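You operate a simulated robot arm through the tools that you are given. There is no shell and no other tool. Be economical: measure what you need, move in short steps, check, and stop when the job is done.

You are at the controls of a simulated two-armed robot. One attempt, no reset.

Task
Get the master gauge out of the blue drawer and stand it on the green mat.
Fine: close the drawer and lock it again with the black key. Where these are worked on the way, their far stop is far enough and under half their travel is too little: black key, blue drawer.

It is judged by the outcome, as a careful person would: the job done as asked, and still so three seconds after it is handed in. It fails if anything else is knocked over, pushed out of place, dropped, spilled or broken.

Robot
Two 7-joint arms with fingered hands on one trunk that stands fixed in place. Base frame: the origin is at the foot of the trunk, x ahead of it, y to its left, z up. Readings come in m, rad, newtons and seconds.
The left shoulder is at [0.07, 0.169, 1.096], the right one opposite. With the tool pointing down near the work surface each hand reaches from about 0.22 to 0.68 m from the base axis, measured 20 degrees to its own side. Payload 3.4 kg a hand.
The tool frame of a hand sits at the grasp point between the pads (the TCP): z along the fingers, y along the line on which they close. The tips reach 0.023 m beyond it. Largest opening 0.116 m; the body of the gripper starts 0.065 m behind the TCP. The gripper is a hand of 4 fingers: y runs from the thumb to the fingers, the wrist lies at [0, 0, -0.211] in the tool frame, and closing takes about 1.5 s.
Orientation is told as [roll, pitch, yaw] about the base's x, y, z axes, in that order, counted from this pose: with the fingers straight down and closing along the base's y, the tool's x points along the base's -x, its y along +y and its z along -z.

Tools
- The arms move only by the tool send_rows. It takes "left_increments", "right_increments" or both (then of equal length, played together; a hand with none holds still); each is a list of rows, each a list of 2 entries, a list of its own where there are three numbers: the shift along the base's x, y, z in units of 40 mm (1.0 is 40 mm), then the turn, a rotation vector about the base's x, y, z in units of 6 degrees (1.0 is 6 degrees). In form: [[[tx, ty, tz], [wx, wy, wz]], ...]. A call has 1 to 10 rows; each row shifts and turns the commanded pose from where the row before left it. "left_gripper" and "right_gripper" are, for a hand that has rows, the gripper command, from -1 (fully open) to 1 (shut), values between in proportion, set as the call begins (left out, the last holds). A call with a number of a shift or a turn outside -1 to 1 is refused whole. A row lasts 0.2 s, in which the tool goes at most 0.05 m and 0.15 rad; a call with a longer step from one row to the next is refused whole, and so is a gripper value outside its range. A pose out of reach is approached as far as the arm can. The call stops where the force on the tool passes 40 N (or 10 N more than at its start, if that is more) or the arm is blocked; 0.2 s more then pass. The fingers move at their own pace (about 0.153 m/s each) and stop on an object; they squeeze with about 26 N. The grip force told is the motor's: it shows also when the fingers shut on nothing. Time passes only in rows, and 0.2 s behind the last, so rows that do not move let the fingers close. It gives the time, the measured TCP pose, the force on the tool (base axes), the opening and the grip force at its end, in the units of the frame above (readings bear some noise), with the torque about the TCP (base axes, N m) and any sound that the robot's microphone picked up.
- Cameras (640 x 400 px; columns grow to the right, rows downward): "scene" is now at [0.1277, 0.0482, 1.3248]; the picture's right is [0.54, -0.84, 0.00], its down [-0.51, -0.32, -0.80] and it looks along [0.68, 0.43, -0.60] (base axes); focal length 276 px, centre (320, 200). "left" rides on the left gripper at [-0.069, 0.001, -0.09] in its tool frame; the picture's right is [-0.01, -1.00, 0.00], its down [0.79, -0.01, -0.61] and it looks along [0.61, -0.01, 0.79] (tool axes); focal length 251 px, centre (320, 200). "right" rides on the right gripper at [0.069, 0.001, -0.09] in its tool frame; the picture's right is [-0.01, 1.00, 0.00], its down [-0.80, -0.01, -0.61] and it looks along [-0.61, -0.01, 0.80] (tool axes); focal length 251 px, centre (320, 200). There is no depth. A picture from a camera that has moved, and an enlarged one, comes with that camera's place and axes in the base frame and with its lens.
- get_image(camera): a new picture of that camera. No time passes.
- move_column(by): slides the trunk up (or, below 0, down) by that many m; the arms and the scene camera ride with it, the base frame stays. It gives what a move gives, with no picture.
- finger_targets(finger1, finger2, finger3, thumb_bend, hand): sets how far each is bent, from 0 (flat) to 100 (curled in); at 30 the hand is open as for a grip, at 70 the pads meet at the TCP. One left out holds its place. A second passes; each finger stops where it meets its share of the squeeze, and holds until it gets a number again. A gripper value or a shape takes the hand back. It gives what a move gives, with no picture; readings hold the bend of each and the force on the fingers (four entries, about 0 where the hand has none), thumb and palm.
- hand_shape(shape, hand): the hand has 4 fingers and takes this shape, open, in about a second: jaw (thumb against the fingers, like two jaws); tri (thumb and two fingers); tip (a fingertip pinch); poke (one finger out to press); point (the index stretched); flat (the hand flat); cup (the hand cupped); fist (a fist). The gripper value then closes the fingers along that shape, each until it touches; the sizes above hold for jaw. It gives what a move gives, with no picture.
- turn_head(pan, tilt): turns the head with the scene camera to pan (to the left, within 1.501 rad either way) and tilt (down, from -0.506 to 1.204), counted from straight ahead of the robot. It gives what a move gives.
- zoom(camera, box): a new picture of the part [left, top, right, bottom] of that camera's present view, enlarged. No time passes.
- hand_in(): hands the job in; it is judged then, once.

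Go step by step. Nothing tells you positions but the pictures and the camera data: compare them with the known pose of the tool, close in by small moves and look again before you grip or let go. The budget is 120 turns and 94 pictures, counting those below and the enlarged ones. Unless the task says otherwise, let go and move clear before handing in, and close with one line.

The tools are called after "Emit:" as name(argument=value, ...) on one line, values as JSON. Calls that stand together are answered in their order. send_rows: Moves the arms, as the interface text tells. Its arguments: {"type":"object","properties":{"left_increments":{"type":"array","items":{"type":"array"}},"left_gripper":{"type":"number"},"right_increments":{"type":"array","items":{"type":"array"}},"right_gripper":{"type":"number"}},"required":[]} The other tools are called the same way: move_column (by) slides the trunk up or down; hand_shape (shape, hand) gives the hand a shape; finger_targets (finger1, finger2, finger3, thumb_bend, hand) moves the fingers one by one; turn_head (pan, tilt) turns the head that bears the scene camera; get_image (camera) takes a picture; zoom (camera, box) takes an enlarged picture of a part of a camera's view; hand_in () hands the job in.

At the start:

```text
time_s: 0.0
left_eef_pos: [0.3116, 0.4851, 1.0654]
left_orientation: [0.0, -0.001, -0.002]
left_contact_force: [0.4, 0.1, -0.2]
left_torque: [0.02, 0.0, -0.03]
left_grip_width: 0.116
left_grip_force: 0.0
left_shape: jaw
left_bend: [30.0, 30.0, 30.0, 30.0]
left_finger forces: [0.0, 0.0, 0.0, 0.0, 0.1, 0.1]
right_eef_pos: [0.529, 0.0459, 1.1006]
right_orientation: [0.001, -0.002, 0.0]
right_contact_force: [-0.2, 0.2, 0.7]
right_torque: [0.01, 0.01, -0.01]
right_grip_width: 0.116
right_grip_force: 0.0
right_shape: jaw
right_bend: [30.0, 30.0, 30.0, 30.0]
right_finger forces: [0.0, 0.0, 0.0, 0.0, 0.0, 0.0]
trunk travel left (down, up): [-0.603, 0.337]
head pan, tilt: [0.565, 0.642]
```

scene: 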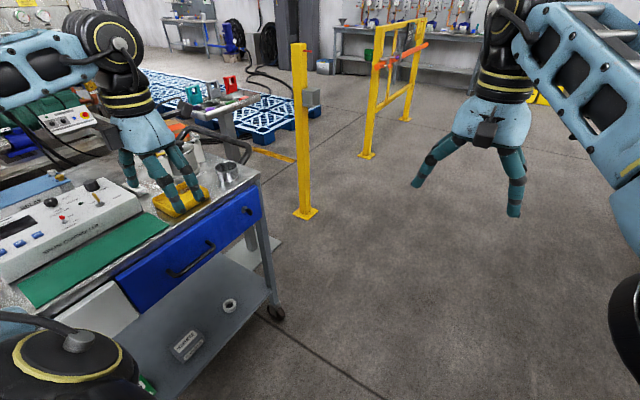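
right: 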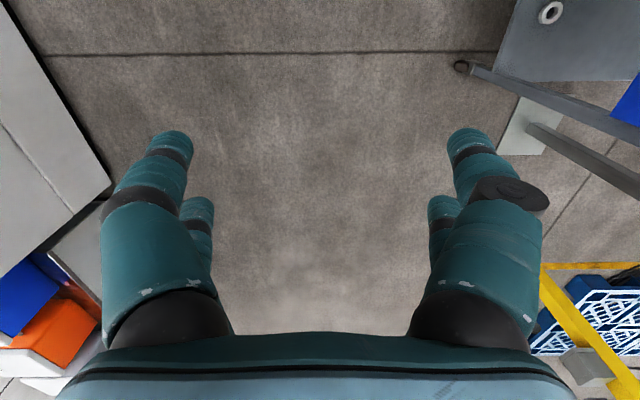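
left: 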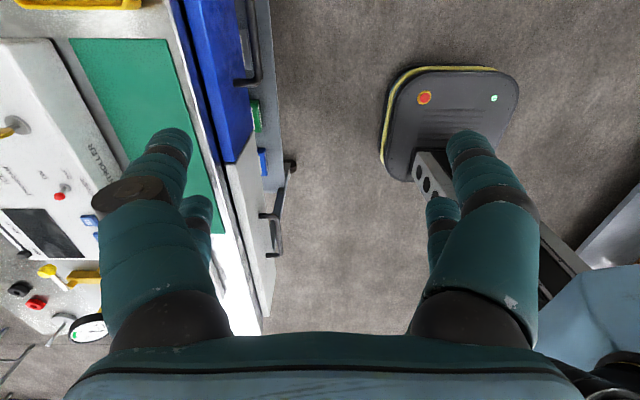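

The bench with the blue drawer is to the robot's left; I'll turn the head toward it to get a better view.

Emit:
turn_head(pan=1.1, tilt=0.75)

Emit:
get_image(camera="scene")

```text
time_s: 1.0
left_eef_pos: [0.3124, 0.485, 1.0649]
left_orientation: [0.0, 0.003, -0.001]
left_contact_force: [0.2, 0.4, -0.2]
left_torque: [0.0, 0.04, 0.0]
left_grip_width: 0.1159
left_grip_force: 0.1
left_shape: jaw
left_bend: [30.0, 30.0, 30.0, 30.0]
left_finger forces: [0.1, 0.1, 0.0, 0.1, 0.0, 0.1]
right_eef_pos: [0.5302, 0.046, 1.1002]
right_orientation: [0.001, 0.0, 0.0]
right_contact_force: [-0.4, 0.0, -1.1]
right_torque: [-0.02, 0.02, 0.0]
right_grip_width: 0.1157
right_grip_force: 0.1
right_shape: jaw
right_bend: [30.0, 30.0, 30.0, 30.0]
right_finger forces: [0.0, 0.0, 0.0, 0.0, 0.1, 0.0]
trunk travel left (down, up): [-0.603, 0.337]
head pan, tilt: [1.1, 0.75]
```

```text
90 pictures are left
camera scene: at [0.0919, 0.0754, 1.3156], right [0.89, -0.45, 0.0], down [-0.31, -0.61, -0.73], along [0.33, 0.65, -0.68], focal length 276 px, centre (320, 200)
```

scene: 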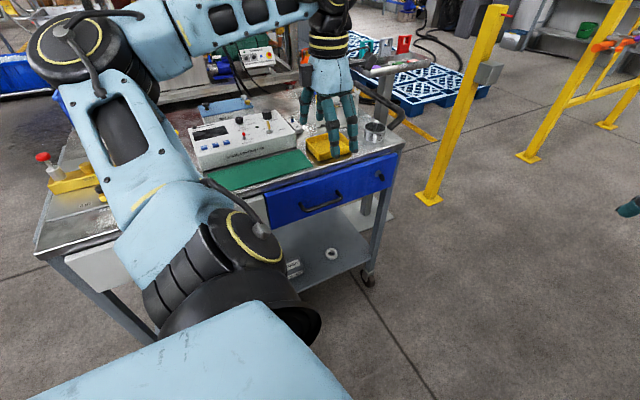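

The drawer front faces the robot (about −y). Zooming in to find the key, keyhole, and mat.

Emit:
zoom(camera="scene", box=[180, 80, 420, 230])

Emit:
zoom(camera="scene", box=[20, 130, 180, 230])

```text
2.67 times, centred on (300, 155) of scene
camera zoom: at [0.0919, 0.0754, 1.3156], right [0.89, -0.45, 0.0], down [-0.31, -0.61, -0.73], along [0.33, 0.65, -0.68], focal length 734 px, centre (373, 320)
```

zoom: 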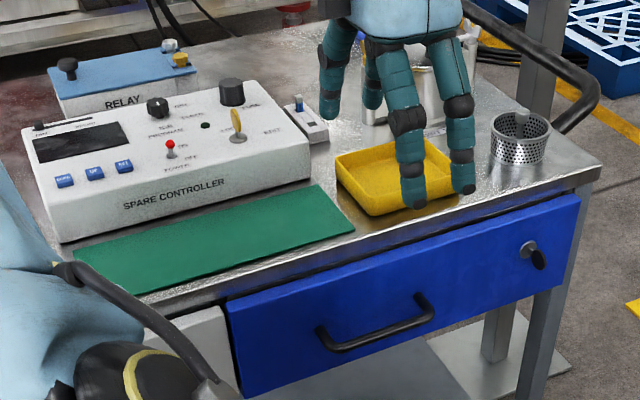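

```text
4.00 times, centred on (100, 180) of scene
camera zoom: at [0.0919, 0.0754, 1.3156], right [0.89, -0.45, 0.0], down [-0.31, -0.61, -0.73], along [0.33, 0.65, -0.68], focal length 1102 px, centre (1200, 280)
```

zoom: 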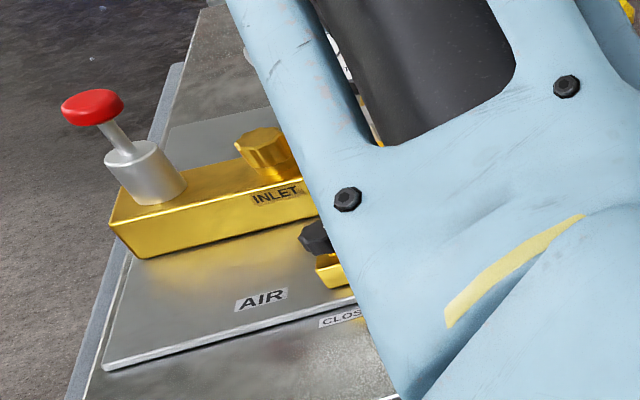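

The key sits in the lock near (0.56, 0.59, 0.80), the handle near (0.35, 0.575, 0.775), and the bench top near z 0.86. Lowering the trunk should bring the left arm within reach, so I'll first check what is on the right side.

Emit:
turn_head(pan=-0.5, tilt=0.8)

Emit:
get_image(camera="scene")

```text
time_s: 2.6
left_eef_pos: [0.3121, 0.4837, 1.0646]
left_orientation: [0.0, 0.001, 0.0]
left_contact_force: [-0.5, 0.5, 0.1]
left_torque: [-0.02, 0.02, -0.01]
left_grip_width: 0.1157
left_grip_force: 0.1
left_shape: jaw
left_bend: [30.0, 30.0, 30.0, 30.0]
left_finger forces: [0.0, 0.0, 0.1, 0.1, 0.1, 0.1]
right_eef_pos: [0.5294, 0.0457, 1.1015]
right_orientation: [0.001, -0.003, -0.001]
right_contact_force: [-0.1, -1.0, -0.1]
right_torque: [0.03, 0.02, -0.01]
right_grip_width: 0.1159
right_grip_force: 0.1
right_shape: jaw
right_bend: [30.0, 30.0, 30.0, 30.0]
right_finger forces: [0.0, 0.0, 0.0, 0.1, 0.1, 0.1]
trunk travel left (down, up): [-0.603, 0.337]
head pan, tilt: [-0.499, 0.799]
```

```text
87 pictures are left
camera scene: at [0.125, -0.037, 1.3116], right [-0.48, -0.88, 0.0], down [-0.63, 0.34, -0.7], along [0.61, -0.33, -0.72], focal length 276 px, centre (320, 200)
```

scene: 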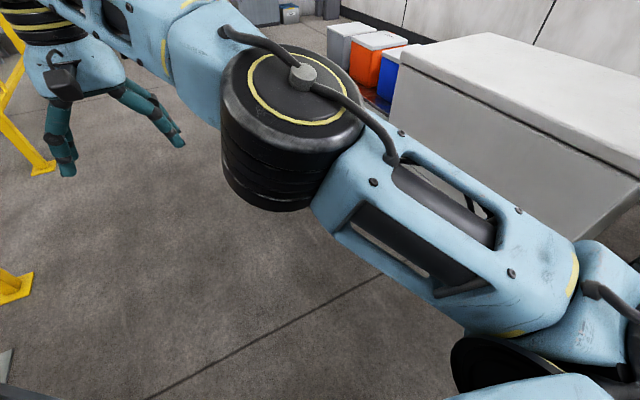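

The box on the right is far away, so lowering is safe there. I'll move the left hand forward and inward, away from the bench, so its elbow won't come down on the bench items, then turn the head back.

Emit:
send_rows(left_increments=[[[0.8, -0.6, 0], [0, 0, 0]], [[0.8, -0.6, 0], [0, 0, 0]], [[0.8, -0.6, 0], [0, 0, 0]], [[0.8, -0.6, 0], [0, 0, 0]], [[0.8, -0.6, 0], [0, 0, 0]]])

Emit:
turn_head(pan=1.0, tilt=0.7)

Emit:
get_image(camera="scene")

```text
time_s: 3.8
left_eef_pos: [0.4724, 0.3668, 1.0634]
left_orientation: [0.0, 0.002, -0.002]
left_contact_force: [0.4, -0.9, 0.7]
left_torque: [0.02, 0.02, -0.01]
left_grip_width: 0.116
left_grip_force: 0.0
left_shape: jaw
left_bend: [30.0, 30.0, 30.0, 30.0]
left_finger forces: [0.0, 0.0, 0.0, 0.1, 0.1, 0.0]
right_eef_pos: [0.5309, 0.0437, 1.0993]
right_orientation: [0.001, -0.001, 0.001]
right_contact_force: [1.7, -0.2, 0.3]
right_torque: [-0.02, -0.03, 0.01]
right_grip_width: 0.1158
right_grip_force: 0.0
right_shape: jaw
right_bend: [30.0, 30.0, 30.0, 30.0]
right_finger forces: [0.0, 0.0, 0.0, 0.1, 0.0, 0.1]
trunk travel left (down, up): [-0.603, 0.337]
head pan, tilt: [-0.499, 0.799]
```

```text
time_s: 5.4
left_eef_pos: [0.4708, 0.3663, 1.0629]
left_orientation: [0.0, 0.0, 0.0]
left_contact_force: [0.6, 0.2, -0.2]
left_torque: [-0.01, 0.0, -0.01]
left_grip_width: 0.1158
left_grip_force: 0.0
left_shape: jaw
left_bend: [30.0, 30.0, 30.0, 30.0]
left_finger forces: [0.1, 0.0, 0.1, 0.1, 0.1, 0.1]
right_eef_pos: [0.5308, 0.0476, 1.1007]
right_orientation: [0.0, -0.003, 0.001]
right_contact_force: [0.3, 0.9, 0.7]
right_torque: [0.0, 0.03, -0.01]
right_grip_width: 0.116
right_grip_force: 0.0
right_shape: jaw
right_bend: [30.0, 30.0, 30.0, 30.0]
right_finger forces: [0.1, 0.0, 0.0, 0.0, 0.1, 0.0]
trunk travel left (down, up): [-0.603, 0.337]
head pan, tilt: [1.0, 0.7]
```

```text
86 pictures are left
camera scene: at [0.1002, 0.073, 1.3198], right [0.84, -0.54, 0.0], down [-0.35, -0.54, -0.76], along [0.41, 0.64, -0.64], focal length 276 px, centre (320, 200)
```

scene: 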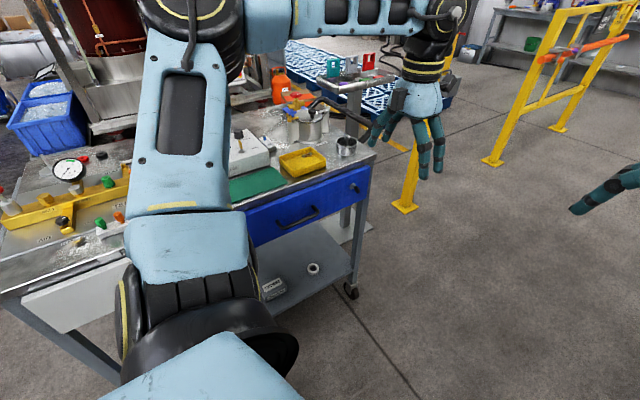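

The elbow is clear of the bench. I'll lower the trunk by 0.22 and rotate the left hand to point at the drawer front (fingers along +y).

Emit:
move_column(by=-0.22)

Emit:
send_rows(left_increments=[[[0, -0.2, 0.3], [1, 0, 0]], [[0, -0.2, 0.3], [1, 0, 0]], [[0, -0.2, 0.3], [1, 0, 0]], [[0, -0.2, 0.3], [1, 0, 0]], [[0, -0.2, 0.3], [1, 0, 0]], [[0, 0, 0], [1, 0, 0]], [[0, 0, 0], [1, 0, 0]], [[0, 0, 0], [1, 0, 0]], [[0, 0, 0], [1, 0, 0]], [[0, 0, 0], [1, 0, 0]]])

Emit:
send_rows(left_increments=[[[0, 0, 0], [1, 0, 0]], [[0, 0, 0], [1, 0, 0]], [[0, 0, 0], [1, 0, 0]], [[0, 0, 0], [1, 0, 0]], [[0, 0, 0], [1, 0, 0]]])

Emit:
get_image(camera="left")

Emit:
get_image(camera="scene")

```text
time_s: 7.8
left_eef_pos: [0.4709, 0.3669, 0.8452]
left_orientation: [0.001, 0.0, 0.0]
left_contact_force: [0.5, 0.0, -0.3]
left_torque: [0.0, 0.02, 0.0]
left_grip_width: 0.1159
left_grip_force: 0.0
left_shape: jaw
left_bend: [30.0, 30.0, 30.0, 30.0]
left_finger forces: [0.0, 0.1, 0.1, 0.0, 0.0, 0.0]
right_eef_pos: [0.5291, 0.0462, 0.8803]
right_orientation: [0.0, -0.002, 0.001]
right_contact_force: [-0.9, -0.3, -0.4]
right_torque: [0.02, 0.03, -0.01]
right_grip_width: 0.1158
right_grip_force: 0.1
right_shape: jaw
right_bend: [30.0, 30.0, 30.0, 30.0]
right_finger forces: [0.1, 0.0, 0.1, 0.1, 0.0, 0.0]
trunk travel left (down, up): [-0.383, 0.557]
head pan, tilt: [1.0, 0.7]
```

```text
time_s: 10.0
left_eef_pos: [0.4571, 0.3652, 0.8885]
left_orientation: [1.045, -0.001, -0.005]
left_contact_force: [1.3, -0.1, 0.3]
left_torque: [0.0, 0.01, 0.02]
left_grip_width: 0.1161
left_grip_force: 0.1
left_shape: jaw
left_bend: [30.0, 30.0, 30.0, 30.0]
left_finger forces: [0.0, 0.0, 0.1, 0.0, 0.0, 0.0]
left hand out of reach, approached as far as the arm can: row 8, 9, 10
right_eef_pos: [0.5295, 0.0451, 0.8803]
right_orientation: [0.0, -0.001, 0.0]
right_contact_force: [0.6, -0.3, 0.5]
right_torque: [0.01, -0.02, -0.04]
right_grip_width: 0.1157
right_grip_force: 0.1
right_shape: jaw
right_bend: [30.0, 30.0, 30.0, 30.0]
right_finger forces: [0.0, 0.0, 0.1, 0.0, 0.0, 0.1]
trunk travel left (down, up): [-0.383, 0.557]
head pan, tilt: [1.0, 0.7]
```

```text
time_s: 11.2
left_eef_pos: [0.4443, 0.4733, 0.8727]
left_orientation: [1.57, 0.002, 0.0]
left_contact_force: [-0.2, 0.7, 0.0]
left_torque: [0.03, -0.01, 0.01]
left_grip_width: 0.1157
left_grip_force: 0.1
left_shape: jaw
left_bend: [30.0, 30.0, 30.0, 30.0]
left_finger forces: [0.0, 0.0, 0.1, 0.0, 0.1, 0.0]
left hand out of reach, approached as far as the arm can: row 1, 2, 3, 4, 5
right_eef_pos: [0.5304, 0.0472, 0.8796]
right_orientation: [0.0, -0.001, -0.003]
right_contact_force: [0.1, -0.2, -0.4]
right_torque: [0.01, 0.0, 0.0]
right_grip_width: 0.116
right_grip_force: 0.0
right_shape: jaw
right_bend: [30.0, 30.0, 30.0, 30.0]
right_finger forces: [0.1, 0.0, 0.0, 0.0, 0.0, 0.0]
trunk travel left (down, up): [-0.383, 0.557]
head pan, tilt: [1.0, 0.7]
```

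```text
85 pictures are left
camera left: at [0.5139, 0.383, 0.8726], right [0.01, 0.0, -1.0], down [-0.8, -0.6, -0.01], along [-0.6, 0.8, -0.01], focal length 251 px, centre (320, 200)
```

left: 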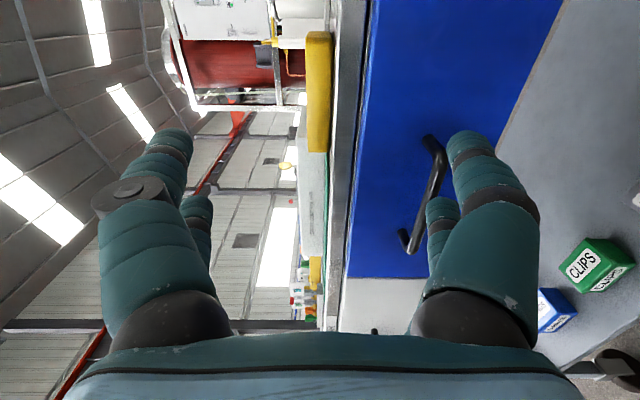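

```text
84 pictures are left
camera scene: at [0.1003, 0.0734, 1.0998], right [0.84, -0.54, 0.0], down [-0.35, -0.54, -0.76], along [0.41, 0.64, -0.64], focal length 276 px, centre (320, 200)
```

scene: 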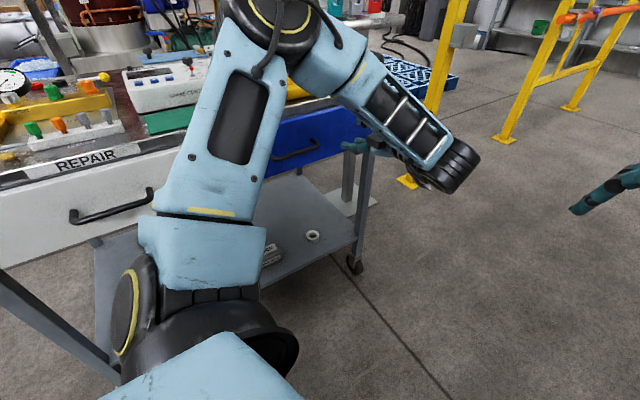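

The horizontal hand pose works. The handle bar runs x 0.30–0.43 at about y 0.575, z 0.77. I'll shift the hand left to uncover the key for the scene camera.

Emit:
send_rows(left_increments=[[[-0.8, 0, 0], [0, 0, 0]], [[-0.8, 0, 0], [0, 0, 0]], [[-0.8, 0, 0], [0, 0, 0]]])

Emit:
get_image(camera="scene")

```text
time_s: 12.0
left_eef_pos: [0.3467, 0.4745, 0.8717]
left_orientation: [1.567, 0.0, -0.002]
left_contact_force: [-1.3, -0.7, 0.0]
left_torque: [-0.03, -0.01, -0.02]
left_grip_width: 0.116
left_grip_force: 0.0
left_shape: jaw
left_bend: [30.0, 30.0, 30.0, 30.0]
left_finger forces: [0.1, 0.1, 0.1, 0.1, 0.1, 0.0]
left hand out of reach, approached as far as the arm can: row 3
right_eef_pos: [0.5278, 0.0472, 0.8812]
right_orientation: [0.001, -0.002, 0.0]
right_contact_force: [1.3, -0.4, 0.5]
right_torque: [0.02, -0.02, -0.01]
right_grip_width: 0.1157
right_grip_force: 0.2
right_shape: jaw
right_bend: [30.0, 30.0, 30.0, 30.0]
right_finger forces: [0.0, 0.0, 0.0, 0.0, 0.1, 0.0]
trunk travel left (down, up): [-0.383, 0.557]
head pan, tilt: [1.0, 0.7]
```

```text
83 pictures are left
camera scene: at [0.0993, 0.073, 1.0999], right [0.84, -0.54, 0.0], down [-0.35, -0.54, -0.77], along [0.41, 0.64, -0.64], focal length 276 px, centre (320, 200)
```

scene: 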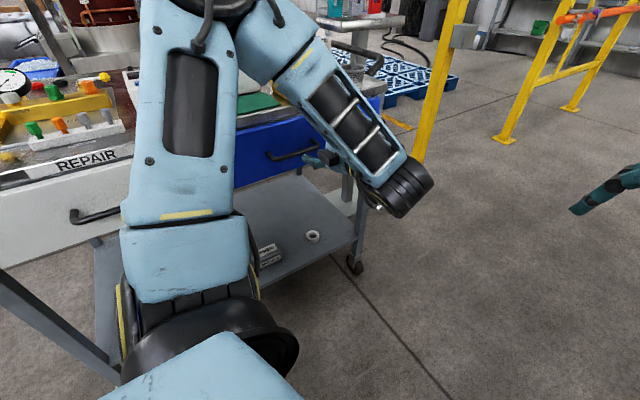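

The forearm still hides the key. I'll instead move the hand out to x≈0.60 so its own camera looks at the key.

Emit:
send_rows(left_increments=[[[1, 0, 0], [0, 0, 0]], [[1, 0, 0], [0, 0, 0]], [[1, 0, 0], [0, 0, 0]], [[1, 0, 0], [0, 0, 0]], [[1, 0, 0], [0, 0, 0]], [[1, 0, 0], [0, 0, 0]]])

Emit:
get_image(camera="left")

Emit:
get_image(camera="scene")

```text
time_s: 13.4
left_eef_pos: [0.5784, 0.4819, 0.8802]
left_orientation: [1.57, 0.002, -0.002]
left_contact_force: [0.7, -1.1, 0.2]
left_torque: [-0.05, 0.01, 0.01]
left_grip_width: 0.1158
left_grip_force: 0.0
left_shape: jaw
left_bend: [30.0, 30.0, 30.0, 30.0]
left_finger forces: [0.0, 0.1, 0.0, 0.1, 0.0, 0.0]
left hand out of reach, approached as far as the arm can: row 6
right_eef_pos: [0.529, 0.0463, 0.8805]
right_orientation: [-0.001, -0.001, 0.0]
right_contact_force: [0.2, -0.1, -0.8]
right_torque: [0.01, 0.0, -0.01]
right_grip_width: 0.1161
right_grip_force: 0.0
right_shape: jaw
right_bend: [30.0, 30.0, 30.0, 30.0]
right_finger forces: [0.0, 0.0, 0.0, 0.0, 0.0, 0.1]
trunk travel left (down, up): [-0.383, 0.557]
head pan, tilt: [1.0, 0.7]
```

```text
82 pictures are left
camera left: at [0.6468, 0.3906, 0.8804], right [0.01, 0.0, -1.0], down [-0.8, -0.61, -0.01], along [-0.61, 0.8, 0.0], focal length 251 px, centre (320, 200)
```

left: 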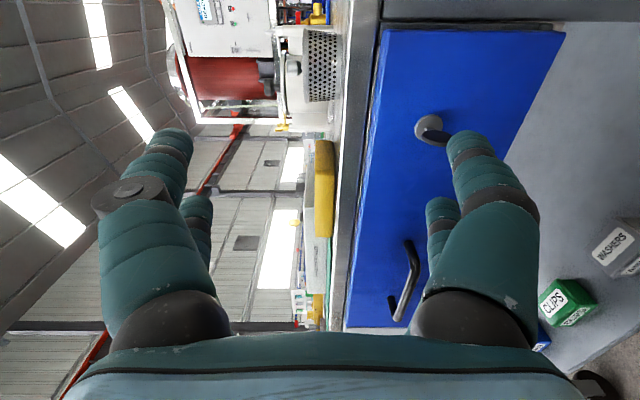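

```text
81 pictures are left
camera scene: at [0.1, 0.0732, 1.0998], right [0.84, -0.54, 0.0], down [-0.35, -0.54, -0.76], along [0.41, 0.64, -0.64], focal length 276 px, centre (320, 200)
```

scene: 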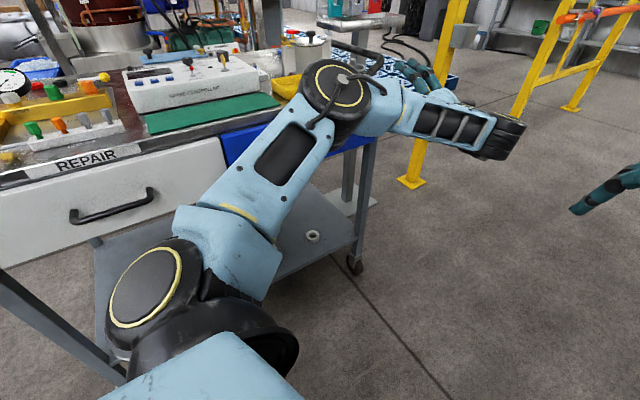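

The key is visible on the drawer front. Zooming in on it.

Emit:
zoom(camera="left", box=[360, 90, 488, 170])

```text
5.00 times, centred on (424, 130) of left
camera zoom: at [0.6468, 0.3906, 0.8804], right [0.01, 0.0, -1.0], down [-0.8, -0.61, -0.01], along [-0.61, 0.8, 0.0], focal length 1257 px, centre (-200, 550)
```

zoom: 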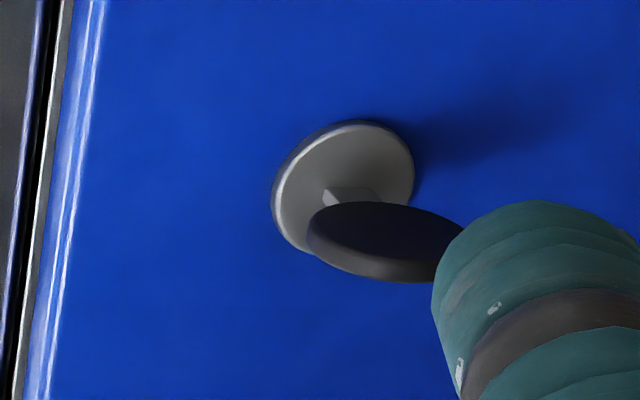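

The key bow is at about (0.565, 0.58, 0.787), a roughly upright plate about 26 mm long, with the lock disc at y≈0.605. I'll roll the hand −90° about y so the fingers close along x on its flat faces, with the camera on top, then look again.

Emit:
send_rows(left_increments=[[[0, 0, -0.2], [0, -1, 0]], [[0, 0, -0.2], [0, -1, 0]], [[0, 0, -0.2], [0, -1, 0]], [[0, 0, -0.2], [0, -1, 0]], [[0, 0, -0.2], [0, -1, 0]], [[0, 0, -0.2], [0, -1, 0]], [[0, 0, -0.2], [0, -1, 0]], [[0, 0, -0.2], [0, -1, 0]], [[0, 0, -0.2], [0, -1, 0]], [[0, 0, -0.2], [0, -1, 0]]])

Emit:
send_rows(left_increments=[[[0, 0, -0.1], [0, -1, 0]], [[0, 0, -0.1], [0, -1, 0]], [[0, 0, -0.1], [0, -1, 0]], [[0, 0, 0], [0, -1, 0]], [[0, 0, 0], [0, -1, 0]]])

Emit:
get_image(camera="left")

```text
time_s: 15.6
left_eef_pos: [0.5503, 0.49, 0.8069]
left_orientation: [1.57, -1.048, -0.002]
left_contact_force: [-0.3, 0.4, 0.4]
left_torque: [-0.02, 0.01, 0.02]
left_grip_width: 0.1157
left_grip_force: 0.1
left_shape: jaw
left_bend: [30.0, 30.0, 30.0, 30.0]
left_finger forces: [0.0, 0.1, 0.1, 0.1, 0.0, 0.0]
left hand out of reach, approached as far as the arm can: row 2, 4, 6, 8, 9, 10
right_eef_pos: [0.5294, 0.0463, 0.881]
right_orientation: [0.001, -0.002, -0.001]
right_contact_force: [-0.2, -0.6, -0.1]
right_torque: [-0.03, 0.04, -0.03]
right_grip_width: 0.1156
right_grip_force: 0.0
right_shape: jaw
right_bend: [30.0, 30.0, 30.0, 30.0]
right_finger forces: [0.0, 0.1, 0.0, 0.1, 0.0, 0.0]
trunk travel left (down, up): [-0.383, 0.557]
head pan, tilt: [1.0, 0.7]
```

```text
time_s: 16.8
left_eef_pos: [0.5461, 0.4918, 0.7986]
left_orientation: [-0.867, -1.568, 2.437]
left_contact_force: [-0.8, 0.4, 0.1]
left_torque: [-0.03, -0.03, 0.01]
left_grip_width: 0.116
left_grip_force: 0.0
left_shape: jaw
left_bend: [30.0, 30.0, 30.0, 30.0]
left_finger forces: [0.0, 0.1, 0.0, 0.0, 0.0, 0.1]
left hand out of reach, approached as far as the arm can: row 2
right_eef_pos: [0.5285, 0.0466, 0.8809]
right_orientation: [0.0, -0.002, 0.0]
right_contact_force: [1.2, 0.3, 0.3]
right_torque: [0.02, 0.03, -0.02]
right_grip_width: 0.1156
right_grip_force: 0.1
right_shape: jaw
right_bend: [30.0, 30.0, 30.0, 30.0]
right_finger forces: [0.1, 0.0, 0.0, 0.0, 0.0, 0.0]
trunk travel left (down, up): [-0.383, 0.557]
head pan, tilt: [1.0, 0.7]
```

```text
79 pictures are left
camera left: at [0.5463, 0.4014, 0.8668], right [1.0, 0.0, 0.01], down [0.01, -0.61, -0.79], along [0.01, 0.79, -0.61], focal length 251 px, centre (320, 200)
```

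left: 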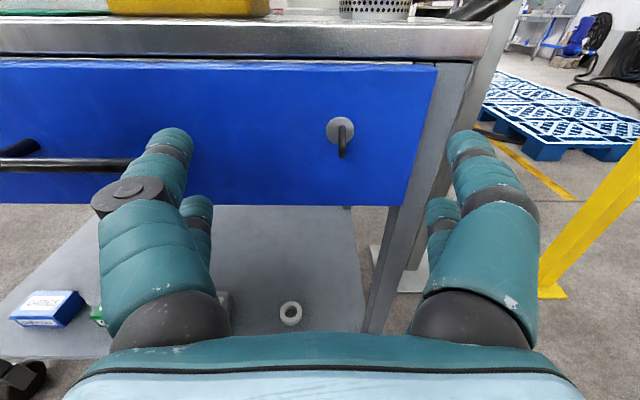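

The view from above is clear: the bow stands vertical at x≈0.565, z≈0.785. I'll align the hand and advance over the bow with the fingers partly closed.

Emit:
send_rows(left_increments=[[[0.24, 0, -0.17], [0, 0, 0]], [[0.23, 0, -0.16], [0, 0, 0]], [[0, 0.5, 0], [0, 0, 0]], [[0, 0.5, 0], [0, 0, 0]], [[0, 0.4, 0], [0, 0, 0]]], left_gripper=0.1)

Emit:
get_image(camera="left")

```text
time_s: 18.0
left_eef_pos: [0.5449, 0.5485, 0.7968]
left_orientation: [0.485, -1.568, 1.086]
left_contact_force: [0.4, 0.2, -0.3]
left_torque: [0.01, 0.01, -0.01]
left_grip_width: 0.0527
left_grip_force: 0.0
left_shape: jaw
left_bend: [73.0, 73.0, 73.0, 76.0]
left_finger forces: [0.1, 0.0, 0.1, 0.0, 0.0, 0.0]
left hand out of reach, approached as far as the arm can: row 1, 2
right_eef_pos: [0.5299, 0.0466, 0.8808]
right_orientation: [0.001, -0.002, -0.001]
right_contact_force: [0.2, -0.1, 0.5]
right_torque: [0.02, 0.0, 0.0]
right_grip_width: 0.1159
right_grip_force: 0.2
right_shape: jaw
right_bend: [30.0, 30.0, 30.0, 30.0]
right_finger forces: [0.0, 0.1, 0.0, 0.1, 0.0, 0.1]
trunk travel left (down, up): [-0.383, 0.557]
head pan, tilt: [1.0, 0.7]
```

```text
78 pictures are left
camera left: at [0.5455, 0.4594, 0.8648], right [1.0, 0.0, 0.01], down [0.01, -0.61, -0.79], along [0.01, 0.79, -0.61], focal length 251 px, centre (320, 200)
```

left: 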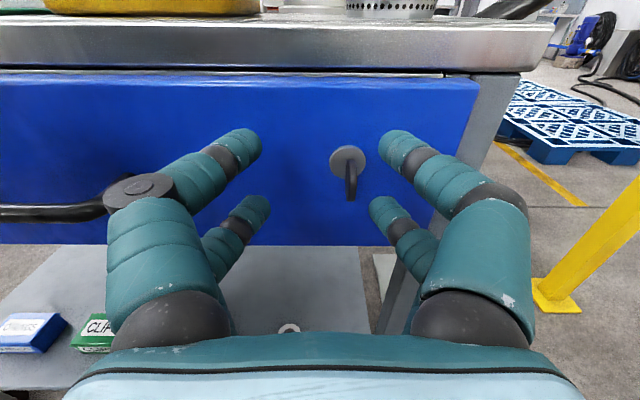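

The y move worked but the x/z shift was clipped by reach there. I'll open a little and retry the alignment now.

Emit:
send_rows(left_increments=[[[0, 0, 0], [0, 0, 0]], [[0.25, 0, -0.1], [0, 0, 0]], [[0.25, 0, -0.1], [0, 0, 0]]], left_gripper=-0.3)

```text
time_s: 18.8
left_eef_pos: [0.558, 0.5522, 0.7943]
left_orientation: [0.873, -1.571, 0.696]
left_contact_force: [-0.9, 0.0, -0.3]
left_torque: [-0.03, -0.01, -0.02]
left_grip_width: 0.075
left_grip_force: 0.0
left_shape: jaw
left_bend: [70.0, 70.0, 70.0, 70.0]
left_finger forces: [0.0, 0.1, 0.0, 0.0, 0.1, 0.0]
left hand out of reach, approached as far as the arm can: row 3
right_eef_pos: [0.5287, 0.0466, 0.8797]
right_orientation: [0.0, -0.001, 0.002]
right_contact_force: [0.1, -1.0, 0.2]
right_torque: [0.0, -0.02, 0.02]
right_grip_width: 0.1159
right_grip_force: 0.0
right_shape: jaw
right_bend: [30.0, 30.0, 30.0, 30.0]
right_finger forces: [0.0, 0.0, 0.1, 0.0, 0.0, 0.0]
trunk travel left (down, up): [-0.383, 0.557]
head pan, tilt: [1.0, 0.7]
```

Emit:
send_rows(left_increments=[[[0, 0.3, 0], [0, 0, 0]], [[0, 0.25, 0], [0, 0, 0]], [[0.17, 0, -0.1], [0, 0, 0]], [[0, 0, -0.1], [0, 0, 0]]])

Emit:
get_image(camera="left")

```text
time_s: 19.8
left_eef_pos: [0.5576, 0.5754, 0.7893]
left_orientation: [0.575, -1.568, 0.994]
left_contact_force: [0.0, 0.3, 0.0]
left_torque: [0.0, -0.01, -0.02]
left_grip_width: 0.075
left_grip_force: 0.0
left_shape: jaw
left_bend: [70.0, 70.0, 70.0, 70.0]
left_finger forces: [0.0, 0.0, 0.0, 0.0, 0.1, 0.0]
left hand out of reach, approached as far as the arm can: row 3
right_eef_pos: [0.5297, 0.0471, 0.8792]
right_orientation: [-0.001, -0.002, 0.0]
right_contact_force: [0.0, -0.3, 0.5]
right_torque: [-0.01, 0.01, -0.01]
right_grip_width: 0.116
right_grip_force: 0.1
right_shape: jaw
right_bend: [30.0, 30.0, 30.0, 30.0]
right_finger forces: [0.0, 0.1, 0.0, 0.0, 0.1, 0.0]
trunk travel left (down, up): [-0.383, 0.557]
head pan, tilt: [1.0, 0.7]
```

```text
77 pictures are left
camera left: at [0.558, 0.4849, 0.8576], right [1.0, 0.0, 0.01], down [0.01, -0.61, -0.79], along [0.01, 0.79, -0.61], focal length 251 px, centre (320, 200)
```

left: 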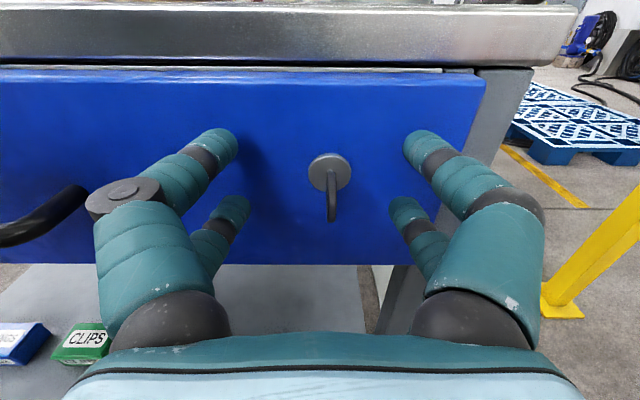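

The hand is almost on the key but stuck 7 mm short in x, likely a wrist limit. Yawing the hand slightly toward +x should free it.

Emit:
send_rows(left_increments=[[[0, -0.1, 0], [0, 0, -1]], [[0, 0, 0], [0, 0, -1]], [[0.17, 0, -0.05], [0, 0, 0]]])

Emit:
get_image(camera="left")

```text
time_s: 20.6
left_eef_pos: [0.5675, 0.5701, 0.7856]
left_orientation: [1.121, -1.569, 0.242]
left_contact_force: [-0.6, -0.3, 0.3]
left_torque: [-0.02, -0.05, 0.03]
left_grip_width: 0.075
left_grip_force: 0.1
left_shape: jaw
left_bend: [70.0, 70.0, 70.0, 70.0]
left_finger forces: [0.0, 0.1, 0.0, 0.1, 0.0, 0.1]
right_eef_pos: [0.53, 0.0465, 0.8805]
right_orientation: [0.0, -0.001, -0.002]
right_contact_force: [-0.3, -0.6, -0.1]
right_torque: [-0.03, 0.0, 0.01]
right_grip_width: 0.1157
right_grip_force: 0.0
right_shape: jaw
right_bend: [30.0, 30.0, 30.0, 30.0]
right_finger forces: [0.0, 0.0, 0.0, 0.0, 0.0, 0.0]
trunk travel left (down, up): [-0.383, 0.557]
head pan, tilt: [1.0, 0.7]
```

```text
76 pictures are left
camera left: at [0.5491, 0.482, 0.8542], right [0.98, -0.21, 0.01], down [-0.12, -0.6, -0.79], along [0.17, 0.78, -0.61], focal length 251 px, centre (320, 200)
```

left: 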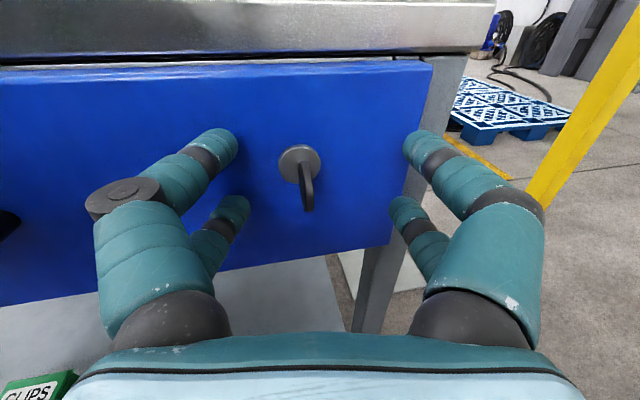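

The hand is now around the bow. A tiny correction, then close on it.

Emit:
send_rows(left_increments=[[[-0.08, 0.1, 0.07], [0, 0, 0]]])

Emit:
send_rows(left_increments=[[[0, 0, 0], [0, 0, 0]], [[0, 0, 0], [0, 0, 0]], [[0, 0, 0], [0, 0, 0]], [[0, 0, 0], [0, 0, 0]], [[0, 0, 0], [0, 0, 0]], [[0, 0, 0], [0, 0, 0]]], left_gripper=1)

Emit:
get_image(camera="left")

```text
time_s: 21.0
left_eef_pos: [0.5644, 0.5727, 0.789]
left_orientation: [1.956, -1.568, -0.597]
left_contact_force: [1.0, -3.1, -0.6]
left_torque: [-0.04, -0.01, 0.11]
left_grip_width: 0.0747
left_grip_force: 0.1
left_shape: jaw
left_bend: [70.0, 70.0, 70.0, 70.0]
left_finger forces: [1.2, 2.0, 0.1, 0.0, 0.0, 0.0]
right_eef_pos: [0.5298, 0.0458, 0.8802]
right_orientation: [0.002, -0.001, -0.001]
right_contact_force: [-0.1, -0.9, -0.6]
right_torque: [0.03, -0.02, 0.01]
right_grip_width: 0.1158
right_grip_force: 0.1
right_shape: jaw
right_bend: [30.0, 30.0, 30.0, 30.0]
right_finger forces: [0.1, 0.0, 0.1, 0.0, 0.1, 0.0]
trunk travel left (down, up): [-0.383, 0.557]
head pan, tilt: [1.0, 0.7]
```

```text
time_s: 22.4
left_eef_pos: [0.5646, 0.5743, 0.7871]
left_orientation: [0.844, -1.567, 0.519]
left_contact_force: [5.8, 0.6, -9.5]
left_torque: [-0.04, -0.07, -0.06]
left_grip_width: 0.0001
left_grip_force: 25.8
left_shape: jaw
left_bend: [76.0, 78.0, 63.0, 66.0]
left_finger forces: [0.0, 0.0, 0.0, 0.1, 0.0, 0.0]
right_eef_pos: [0.5314, 0.0481, 0.88]
right_orientation: [0.001, 0.0, 0.0]
right_contact_force: [-0.4, 0.0, -0.3]
right_torque: [-0.01, 0.03, 0.04]
right_grip_width: 0.1159
right_grip_force: 0.1
right_shape: jaw
right_bend: [30.0, 30.0, 30.0, 30.0]
right_finger forces: [0.0, 0.0, 0.0, 0.0, 0.1, 0.0]
trunk travel left (down, up): [-0.383, 0.557]
head pan, tilt: [1.0, 0.7]
```

```text
75 pictures are left
camera left: at [0.5471, 0.4865, 0.8555], right [0.98, -0.21, 0.01], down [-0.12, -0.6, -0.79], along [0.17, 0.78, -0.61], focal length 251 px, centre (320, 200)
```

left: 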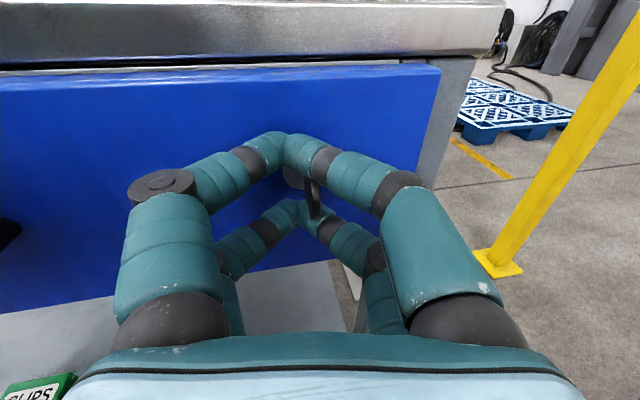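

Emit:
zoom(camera="left", box=[208, 115, 432, 255])

```text
2.86 times, centred on (320, 185) of left
camera zoom: at [0.5471, 0.4865, 0.8555], right [0.98, -0.21, 0.01], down [-0.12, -0.6, -0.79], along [0.17, 0.78, -0.61], focal length 718 px, centre (320, 243)
```

zoom: 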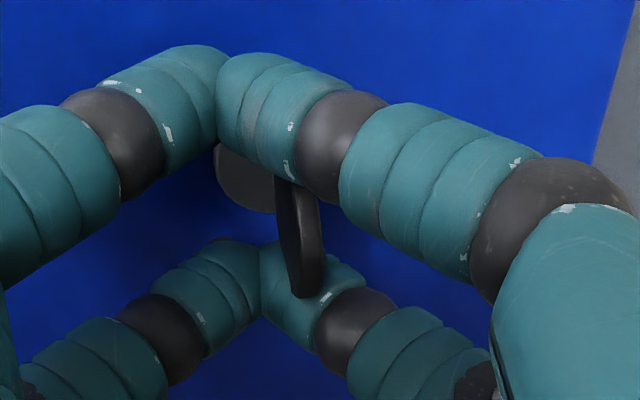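

The fingers met above and below the bow rather than on it. I'll open, back off slightly, and try the fingertip-pinch shape.

Emit:
send_rows(left_increments=[[[0, 0, 0], [0, 0, 0]], [[0, 0, 0], [0, 0, 0]], [[0, 0, 0], [0, 0, 0]], [[0, -0.5, 0], [0, 0, 0]], [[0, -0.5, 0], [0, 0, 0]]], left_gripper=-0.5)

Emit:
hand_shape(hand="left", shape="tip")

Emit:
get_image(camera="left")

```text
time_s: 23.6
left_eef_pos: [0.5632, 0.5346, 0.7913]
left_orientation: [1.254, -1.568, 0.108]
left_contact_force: [0.4, 0.1, 0.4]
left_torque: [0.02, -0.01, -0.02]
left_grip_width: 0.0867
left_grip_force: 0.0
left_shape: jaw
left_bend: [63.0, 63.0, 63.0, 63.0]
left_finger forces: [0.0, 0.0, 0.0, 0.1, 0.0, 0.0]
right_eef_pos: [0.5295, 0.0459, 0.8809]
right_orientation: [0.001, -0.002, 0.001]
right_contact_force: [0.0, -1.1, 0.2]
right_torque: [0.01, 0.01, 0.0]
right_grip_width: 0.1153
right_grip_force: 0.1
right_shape: jaw
right_bend: [30.0, 30.0, 30.0, 30.0]
right_finger forces: [0.0, 0.0, 0.1, 0.1, 0.1, 0.0]
trunk travel left (down, up): [-0.383, 0.557]
head pan, tilt: [1.0, 0.7]
```

```text
time_s: 24.5
left_eef_pos: [0.5628, 0.5347, 0.7907]
left_orientation: [1.24, -1.57, 0.119]
left_contact_force: [1.3, -0.3, -0.2]
left_torque: [0.01, 0.0, 0.0]
left_grip_width: 0.1156
left_grip_force: 0.0
left_shape: tip
left_bend: [30.0, 30.0, 30.0, 30.0]
left_finger forces: [0.1, 0.0, 0.1, 0.0, 0.0, 0.0]
right_eef_pos: [0.5294, 0.0464, 0.8814]
right_orientation: [0.001, -0.001, 0.0]
right_contact_force: [0.2, 0.4, -0.2]
right_torque: [0.03, -0.01, -0.02]
right_grip_width: 0.116
right_grip_force: 0.0
right_shape: jaw
right_bend: [30.0, 30.0, 30.0, 30.0]
right_finger forces: [0.1, 0.0, 0.0, 0.1, 0.0, 0.1]
trunk travel left (down, up): [-0.383, 0.557]
head pan, tilt: [1.0, 0.7]
```

```text
73 pictures are left
camera left: at [0.5452, 0.4469, 0.8588], right [0.98, -0.21, 0.01], down [-0.12, -0.6, -0.79], along [0.17, 0.78, -0.61], focal length 251 px, centre (320, 200)
```

left: 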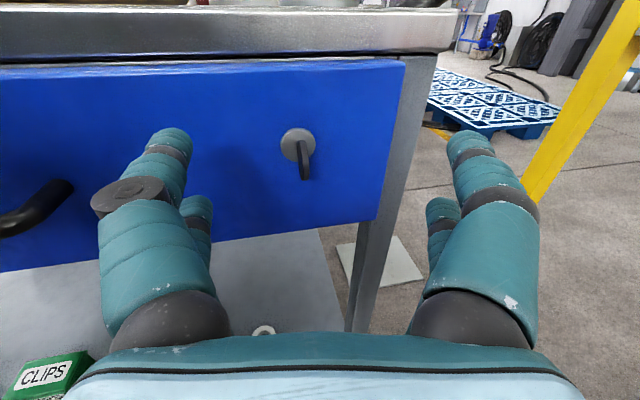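

Emit:
send_rows(left_increments=[[[0, 0, 0], [0, 0, 0]], [[0, 0, 0], [0, 0, 0]], [[0, 0, 0], [0, 0, 0]], [[0, 0, 0], [0, 0, 0]]], left_gripper=0.4)

Emit:
get_image(camera="left")

```text
time_s: 25.5
left_eef_pos: [0.5626, 0.5352, 0.7903]
left_orientation: [1.248, -1.571, 0.114]
left_contact_force: [0.3, 0.0, 0.6]
left_torque: [0.03, 0.01, 0.0]
left_grip_width: 0.0349
left_grip_force: 0.0
left_shape: tip
left_bend: [73.0, 73.0, 73.0, 77.0]
left_finger forces: [0.1, 0.0, 0.0, 0.0, 0.0, 0.1]
right_eef_pos: [0.5298, 0.0465, 0.8803]
right_orientation: [0.002, -0.001, 0.0]
right_contact_force: [-0.2, 0.5, -0.9]
right_torque: [0.02, 0.0, 0.06]
right_grip_width: 0.1159
right_grip_force: 0.1
right_shape: jaw
right_bend: [30.0, 30.0, 30.0, 30.0]
right_finger forces: [0.1, 0.0, 0.1, 0.1, 0.0, 0.0]
trunk travel left (down, up): [-0.383, 0.557]
head pan, tilt: [1.0, 0.7]
```

```text
72 pictures are left
camera left: at [0.5451, 0.4469, 0.8588], right [0.98, -0.21, 0.01], down [-0.12, -0.6, -0.79], along [0.17, 0.78, -0.61], focal length 251 px, centre (320, 200)
```

left: 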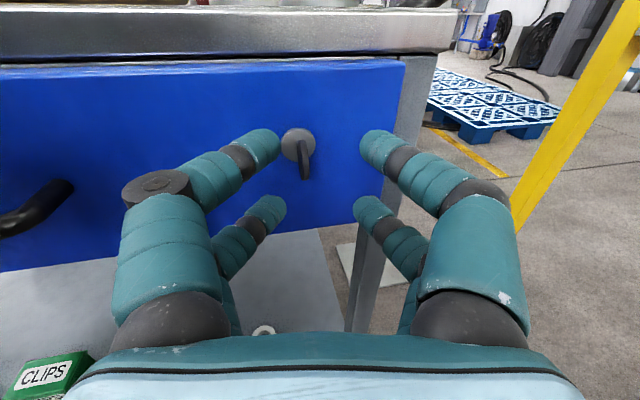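

Both shapes act as two finger pairs about 18 mm above and below the TCP. I'll lower the hand ~20 mm so the upper pair alone pinches the bow, then turn about the key axis.

Emit:
send_rows(left_increments=[[[0, 0, -0.28], [0, 0, 0]], [[0, 0, -0.27], [0, 0, 0]], [[0.02, 0.45, 0], [0, 0, 0]], [[0.02, 0.42, 0], [0, 0, 0]]], left_gripper=0)

Emit:
get_image(camera="left")

```text
time_s: 26.5
left_eef_pos: [0.5652, 0.5685, 0.7669]
left_orientation: [0.657, -1.569, 0.706]
left_contact_force: [0.2, 0.0, 0.1]
left_torque: [0.02, 0.02, 0.03]
left_grip_width: 0.0573
left_grip_force: 0.1
left_shape: tip
left_bend: [72.0, 72.0, 72.0, 75.0]
left_finger forces: [0.1, 0.0, 0.1, 0.0, 0.0, 0.0]
right_eef_pos: [0.529, 0.0465, 0.8814]
right_orientation: [-0.001, -0.002, -0.002]
right_contact_force: [0.4, -0.1, 0.3]
right_torque: [-0.01, 0.01, 0.02]
right_grip_width: 0.1161
right_grip_force: 0.1
right_shape: jaw
right_bend: [30.0, 30.0, 30.0, 30.0]
right_finger forces: [0.1, 0.0, 0.1, 0.1, 0.0, 0.0]
trunk travel left (down, up): [-0.383, 0.557]
head pan, tilt: [1.0, 0.7]
```

```text
71 pictures are left
camera left: at [0.547, 0.4804, 0.8363], right [0.98, -0.21, 0.01], down [-0.12, -0.6, -0.79], along [0.17, 0.78, -0.61], focal length 251 px, centre (320, 200)
```

left: 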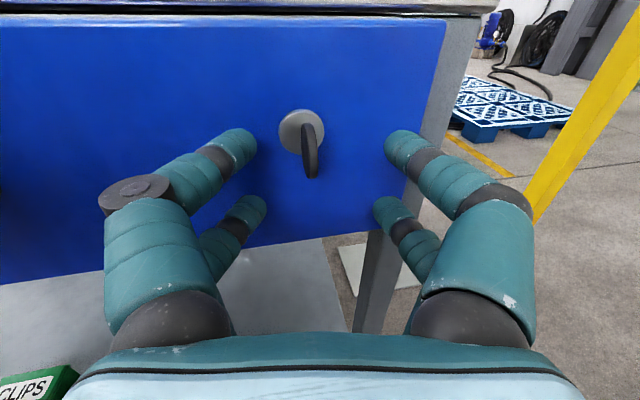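

Emit:
send_rows(left_increments=[[[0, 0, 0], [0, 0, 0]], [[0, 0, 0], [0, 0, 0]], [[0, 0, 0], [0, 0, 0]], [[0, 0, 0], [0, 0, 0]], [[0, 0, 0], [0, 0, 0]]], left_gripper=1)

Emit:
zoom(camera="left", box=[160, 70, 480, 270])

```text
time_s: 27.7
left_eef_pos: [0.5654, 0.5687, 0.7677]
left_orientation: [0.715, -1.572, 0.648]
left_contact_force: [0.0, 2.3, 2.1]
left_torque: [-0.03, 0.01, 0.03]
left_grip_width: 0.0
left_grip_force: 26.4
left_shape: tip
left_bend: [72.0, 62.0, 62.0, 63.0]
left_finger forces: [23.2, 0.0, 0.0, 0.1, 23.0, 0.0]
right_eef_pos: [0.53, 0.0455, 0.8807]
right_orientation: [0.0, -0.001, 0.0]
right_contact_force: [0.0, -0.2, 0.9]
right_torque: [0.03, 0.01, 0.03]
right_grip_width: 0.116
right_grip_force: 0.0
right_shape: jaw
right_bend: [30.0, 30.0, 30.0, 30.0]
right_finger forces: [0.0, 0.0, 0.0, 0.0, 0.1, 0.0]
trunk travel left (down, up): [-0.383, 0.557]
head pan, tilt: [1.0, 0.7]
```

```text
2.00 times, centred on (320, 170) of left
camera zoom: at [0.5467, 0.4804, 0.8365], right [0.98, -0.21, 0.01], down [-0.12, -0.6, -0.79], along [0.17, 0.78, -0.61], focal length 503 px, centre (320, 260)
```

zoom: 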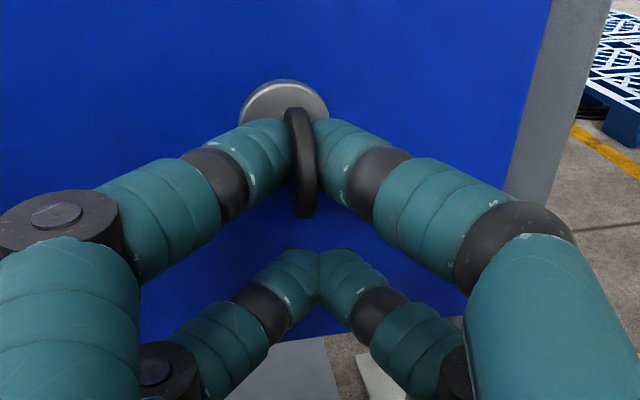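

Index and thumb now hold the bow with 23 N each. I'll try turning clockwise by a small amount about the key axis.

Emit:
send_rows(left_increments=[[[-0.051, 0, 0.003], [0, 1, 0]], [[-0.05, 0, 0.008], [0, 1, 0]], [[-0.049, 0, 0.013], [0, 1, 0]]])

Emit:
zoom(camera="left", box=[160, 70, 480, 270])

```text
time_s: 28.5
left_eef_pos: [0.5591, 0.5684, 0.7684]
left_orientation: [1.361, -1.252, 0.0]
left_contact_force: [2.7, -0.3, 0.8]
left_torque: [0.03, -0.04, -0.03]
left_grip_width: 0.0
left_grip_force: 25.7
left_shape: tip
left_bend: [72.0, 62.0, 62.0, 63.0]
left_finger forces: [24.4, 0.0, 0.0, 0.0, 27.0, 0.0]
right_eef_pos: [0.5299, 0.046, 0.8812]
right_orientation: [0.0, -0.002, 0.0]
right_contact_force: [-0.3, -0.5, 0.9]
right_torque: [0.0, -0.01, 0.02]
right_grip_width: 0.1159
right_grip_force: 0.1
right_shape: jaw
right_bend: [30.0, 30.0, 30.0, 30.0]
right_finger forces: [0.0, 0.1, 0.0, 0.0, 0.0, 0.0]
trunk travel left (down, up): [-0.383, 0.557]
head pan, tilt: [1.0, 0.7]
```

```text
2.00 times, centred on (320, 170) of left
camera zoom: at [0.5626, 0.4806, 0.8389], right [0.93, -0.21, -0.3], down [-0.36, -0.59, -0.72], along [-0.03, 0.78, -0.63], focal length 503 px, centre (320, 260)
```

zoom: 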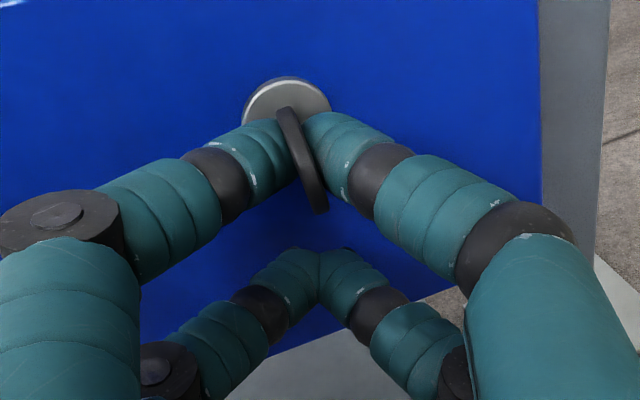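

The bow stayed put while the fingers slid, so clockwise seems to be against the stop. I'll go back and try counterclockwise.

Emit:
send_rows(left_increments=[[[0.049, 0, -0.013], [0, -1, 0]], [[0.05, 0, -0.008], [0, -1, 0]], [[0.051, 0, -0.003], [0, -1, 0]], [[0.051, 0, 0.003], [0, -1, 0]], [[0.05, 0, 0.008], [0, -1, 0]], [[0.049, 0, 0.013], [0, -1, 0]]])

Emit:
zoom(camera="left", box=[160, 70, 480, 270])

```text
time_s: 29.9
left_eef_pos: [0.5689, 0.5689, 0.771]
left_orientation: [-1.781, -1.256, -3.137]
left_contact_force: [-0.6, -1.2, 3.5]
left_torque: [0.08, 0.05, 0.03]
left_grip_width: 0.0002
left_grip_force: 26.0
left_shape: tip
left_bend: [72.0, 62.0, 62.0, 63.0]
left_finger forces: [25.4, 0.0, 0.1, 0.1, 25.4, 0.0]
right_eef_pos: [0.5275, 0.0454, 0.8805]
right_orientation: [0.002, -0.002, -0.001]
right_contact_force: [-0.2, -0.2, 0.3]
right_torque: [-0.01, -0.01, -0.01]
right_grip_width: 0.116
right_grip_force: 0.0
right_shape: jaw
right_bend: [30.0, 30.0, 30.0, 30.0]
right_finger forces: [0.1, 0.0, 0.0, 0.0, 0.0, 0.0]
trunk travel left (down, up): [-0.383, 0.557]
head pan, tilt: [1.0, 0.7]
```

```text
2.00 times, centred on (320, 170) of left
camera zoom: at [0.5314, 0.4807, 0.8282], right [0.93, -0.21, 0.31], down [0.13, -0.59, -0.79], along [0.35, 0.78, -0.52], focal length 503 px, centre (320, 260)
```

zoom: 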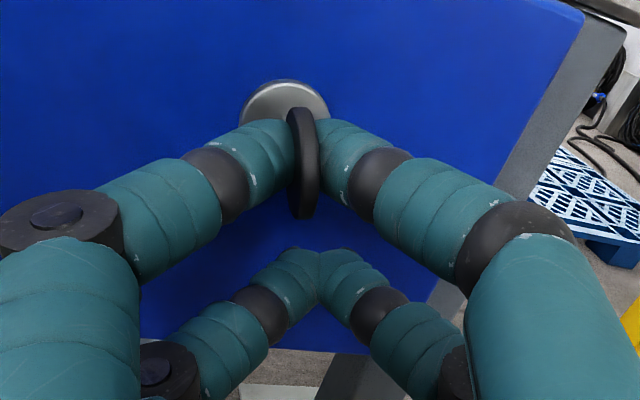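

The key turned 18° counterclockwise with the hand. Continuing that way.

Emit:
send_rows(left_increments=[[[0.048, 0, 0.018], [0, -1, 0]], [[0.0455, 0, 0.023], [0, -1, 0]], [[0.043, 0, 0.028], [0, -1, 0]], [[0.04, 0, 0.032], [0, -1, 0]], [[0.036, 0, 0.036], [0, -1, 0]], [[0.032, 0, 0.04], [0, -1, 0]]])

Emit:
zoom(camera="left", box=[160, 70, 480, 270])

```text
time_s: 31.3
left_eef_pos: [0.5611, 0.5757, 0.7883]
left_orientation: [-1.774, -0.631, 3.142]
left_contact_force: [11.0, -0.7, -12.6]
left_torque: [-0.19, 0.02, -0.16]
left_grip_width: 0.0
left_grip_force: 25.8
left_shape: tip
left_bend: [74.0, 62.0, 62.0, 62.0]
left_finger forces: [0.0, 0.0, 0.0, 0.0, 0.0, 0.0]
left hand out of reach, approached as far as the arm can: row 2, 3, 4, 5, 6
right_eef_pos: [0.5311, 0.0488, 0.8783]
right_orientation: [-0.003, 0.002, 0.001]
right_contact_force: [0.2, 0.3, 0.7]
right_torque: [-0.04, 0.0, -0.03]
right_grip_width: 0.116
right_grip_force: 0.1
right_shape: jaw
right_bend: [30.0, 30.0, 30.0, 30.0]
right_finger forces: [0.1, 0.0, 0.0, 0.1, 0.1, 0.0]
trunk travel left (down, up): [-0.383, 0.557]
head pan, tilt: [1.0, 0.7]
```

```text
2.00 times, centred on (320, 170) of left
camera zoom: at [0.4956, 0.4872, 0.8123], right [0.57, -0.2, 0.8], down [0.57, -0.6, -0.56], along [0.59, 0.78, -0.22], focal length 503 px, centre (320, 260)
```

zoom: 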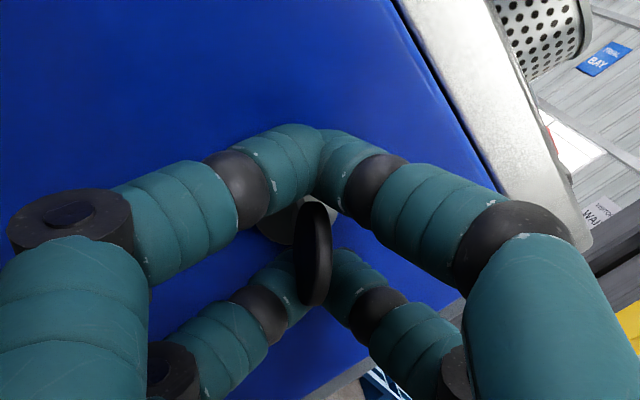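

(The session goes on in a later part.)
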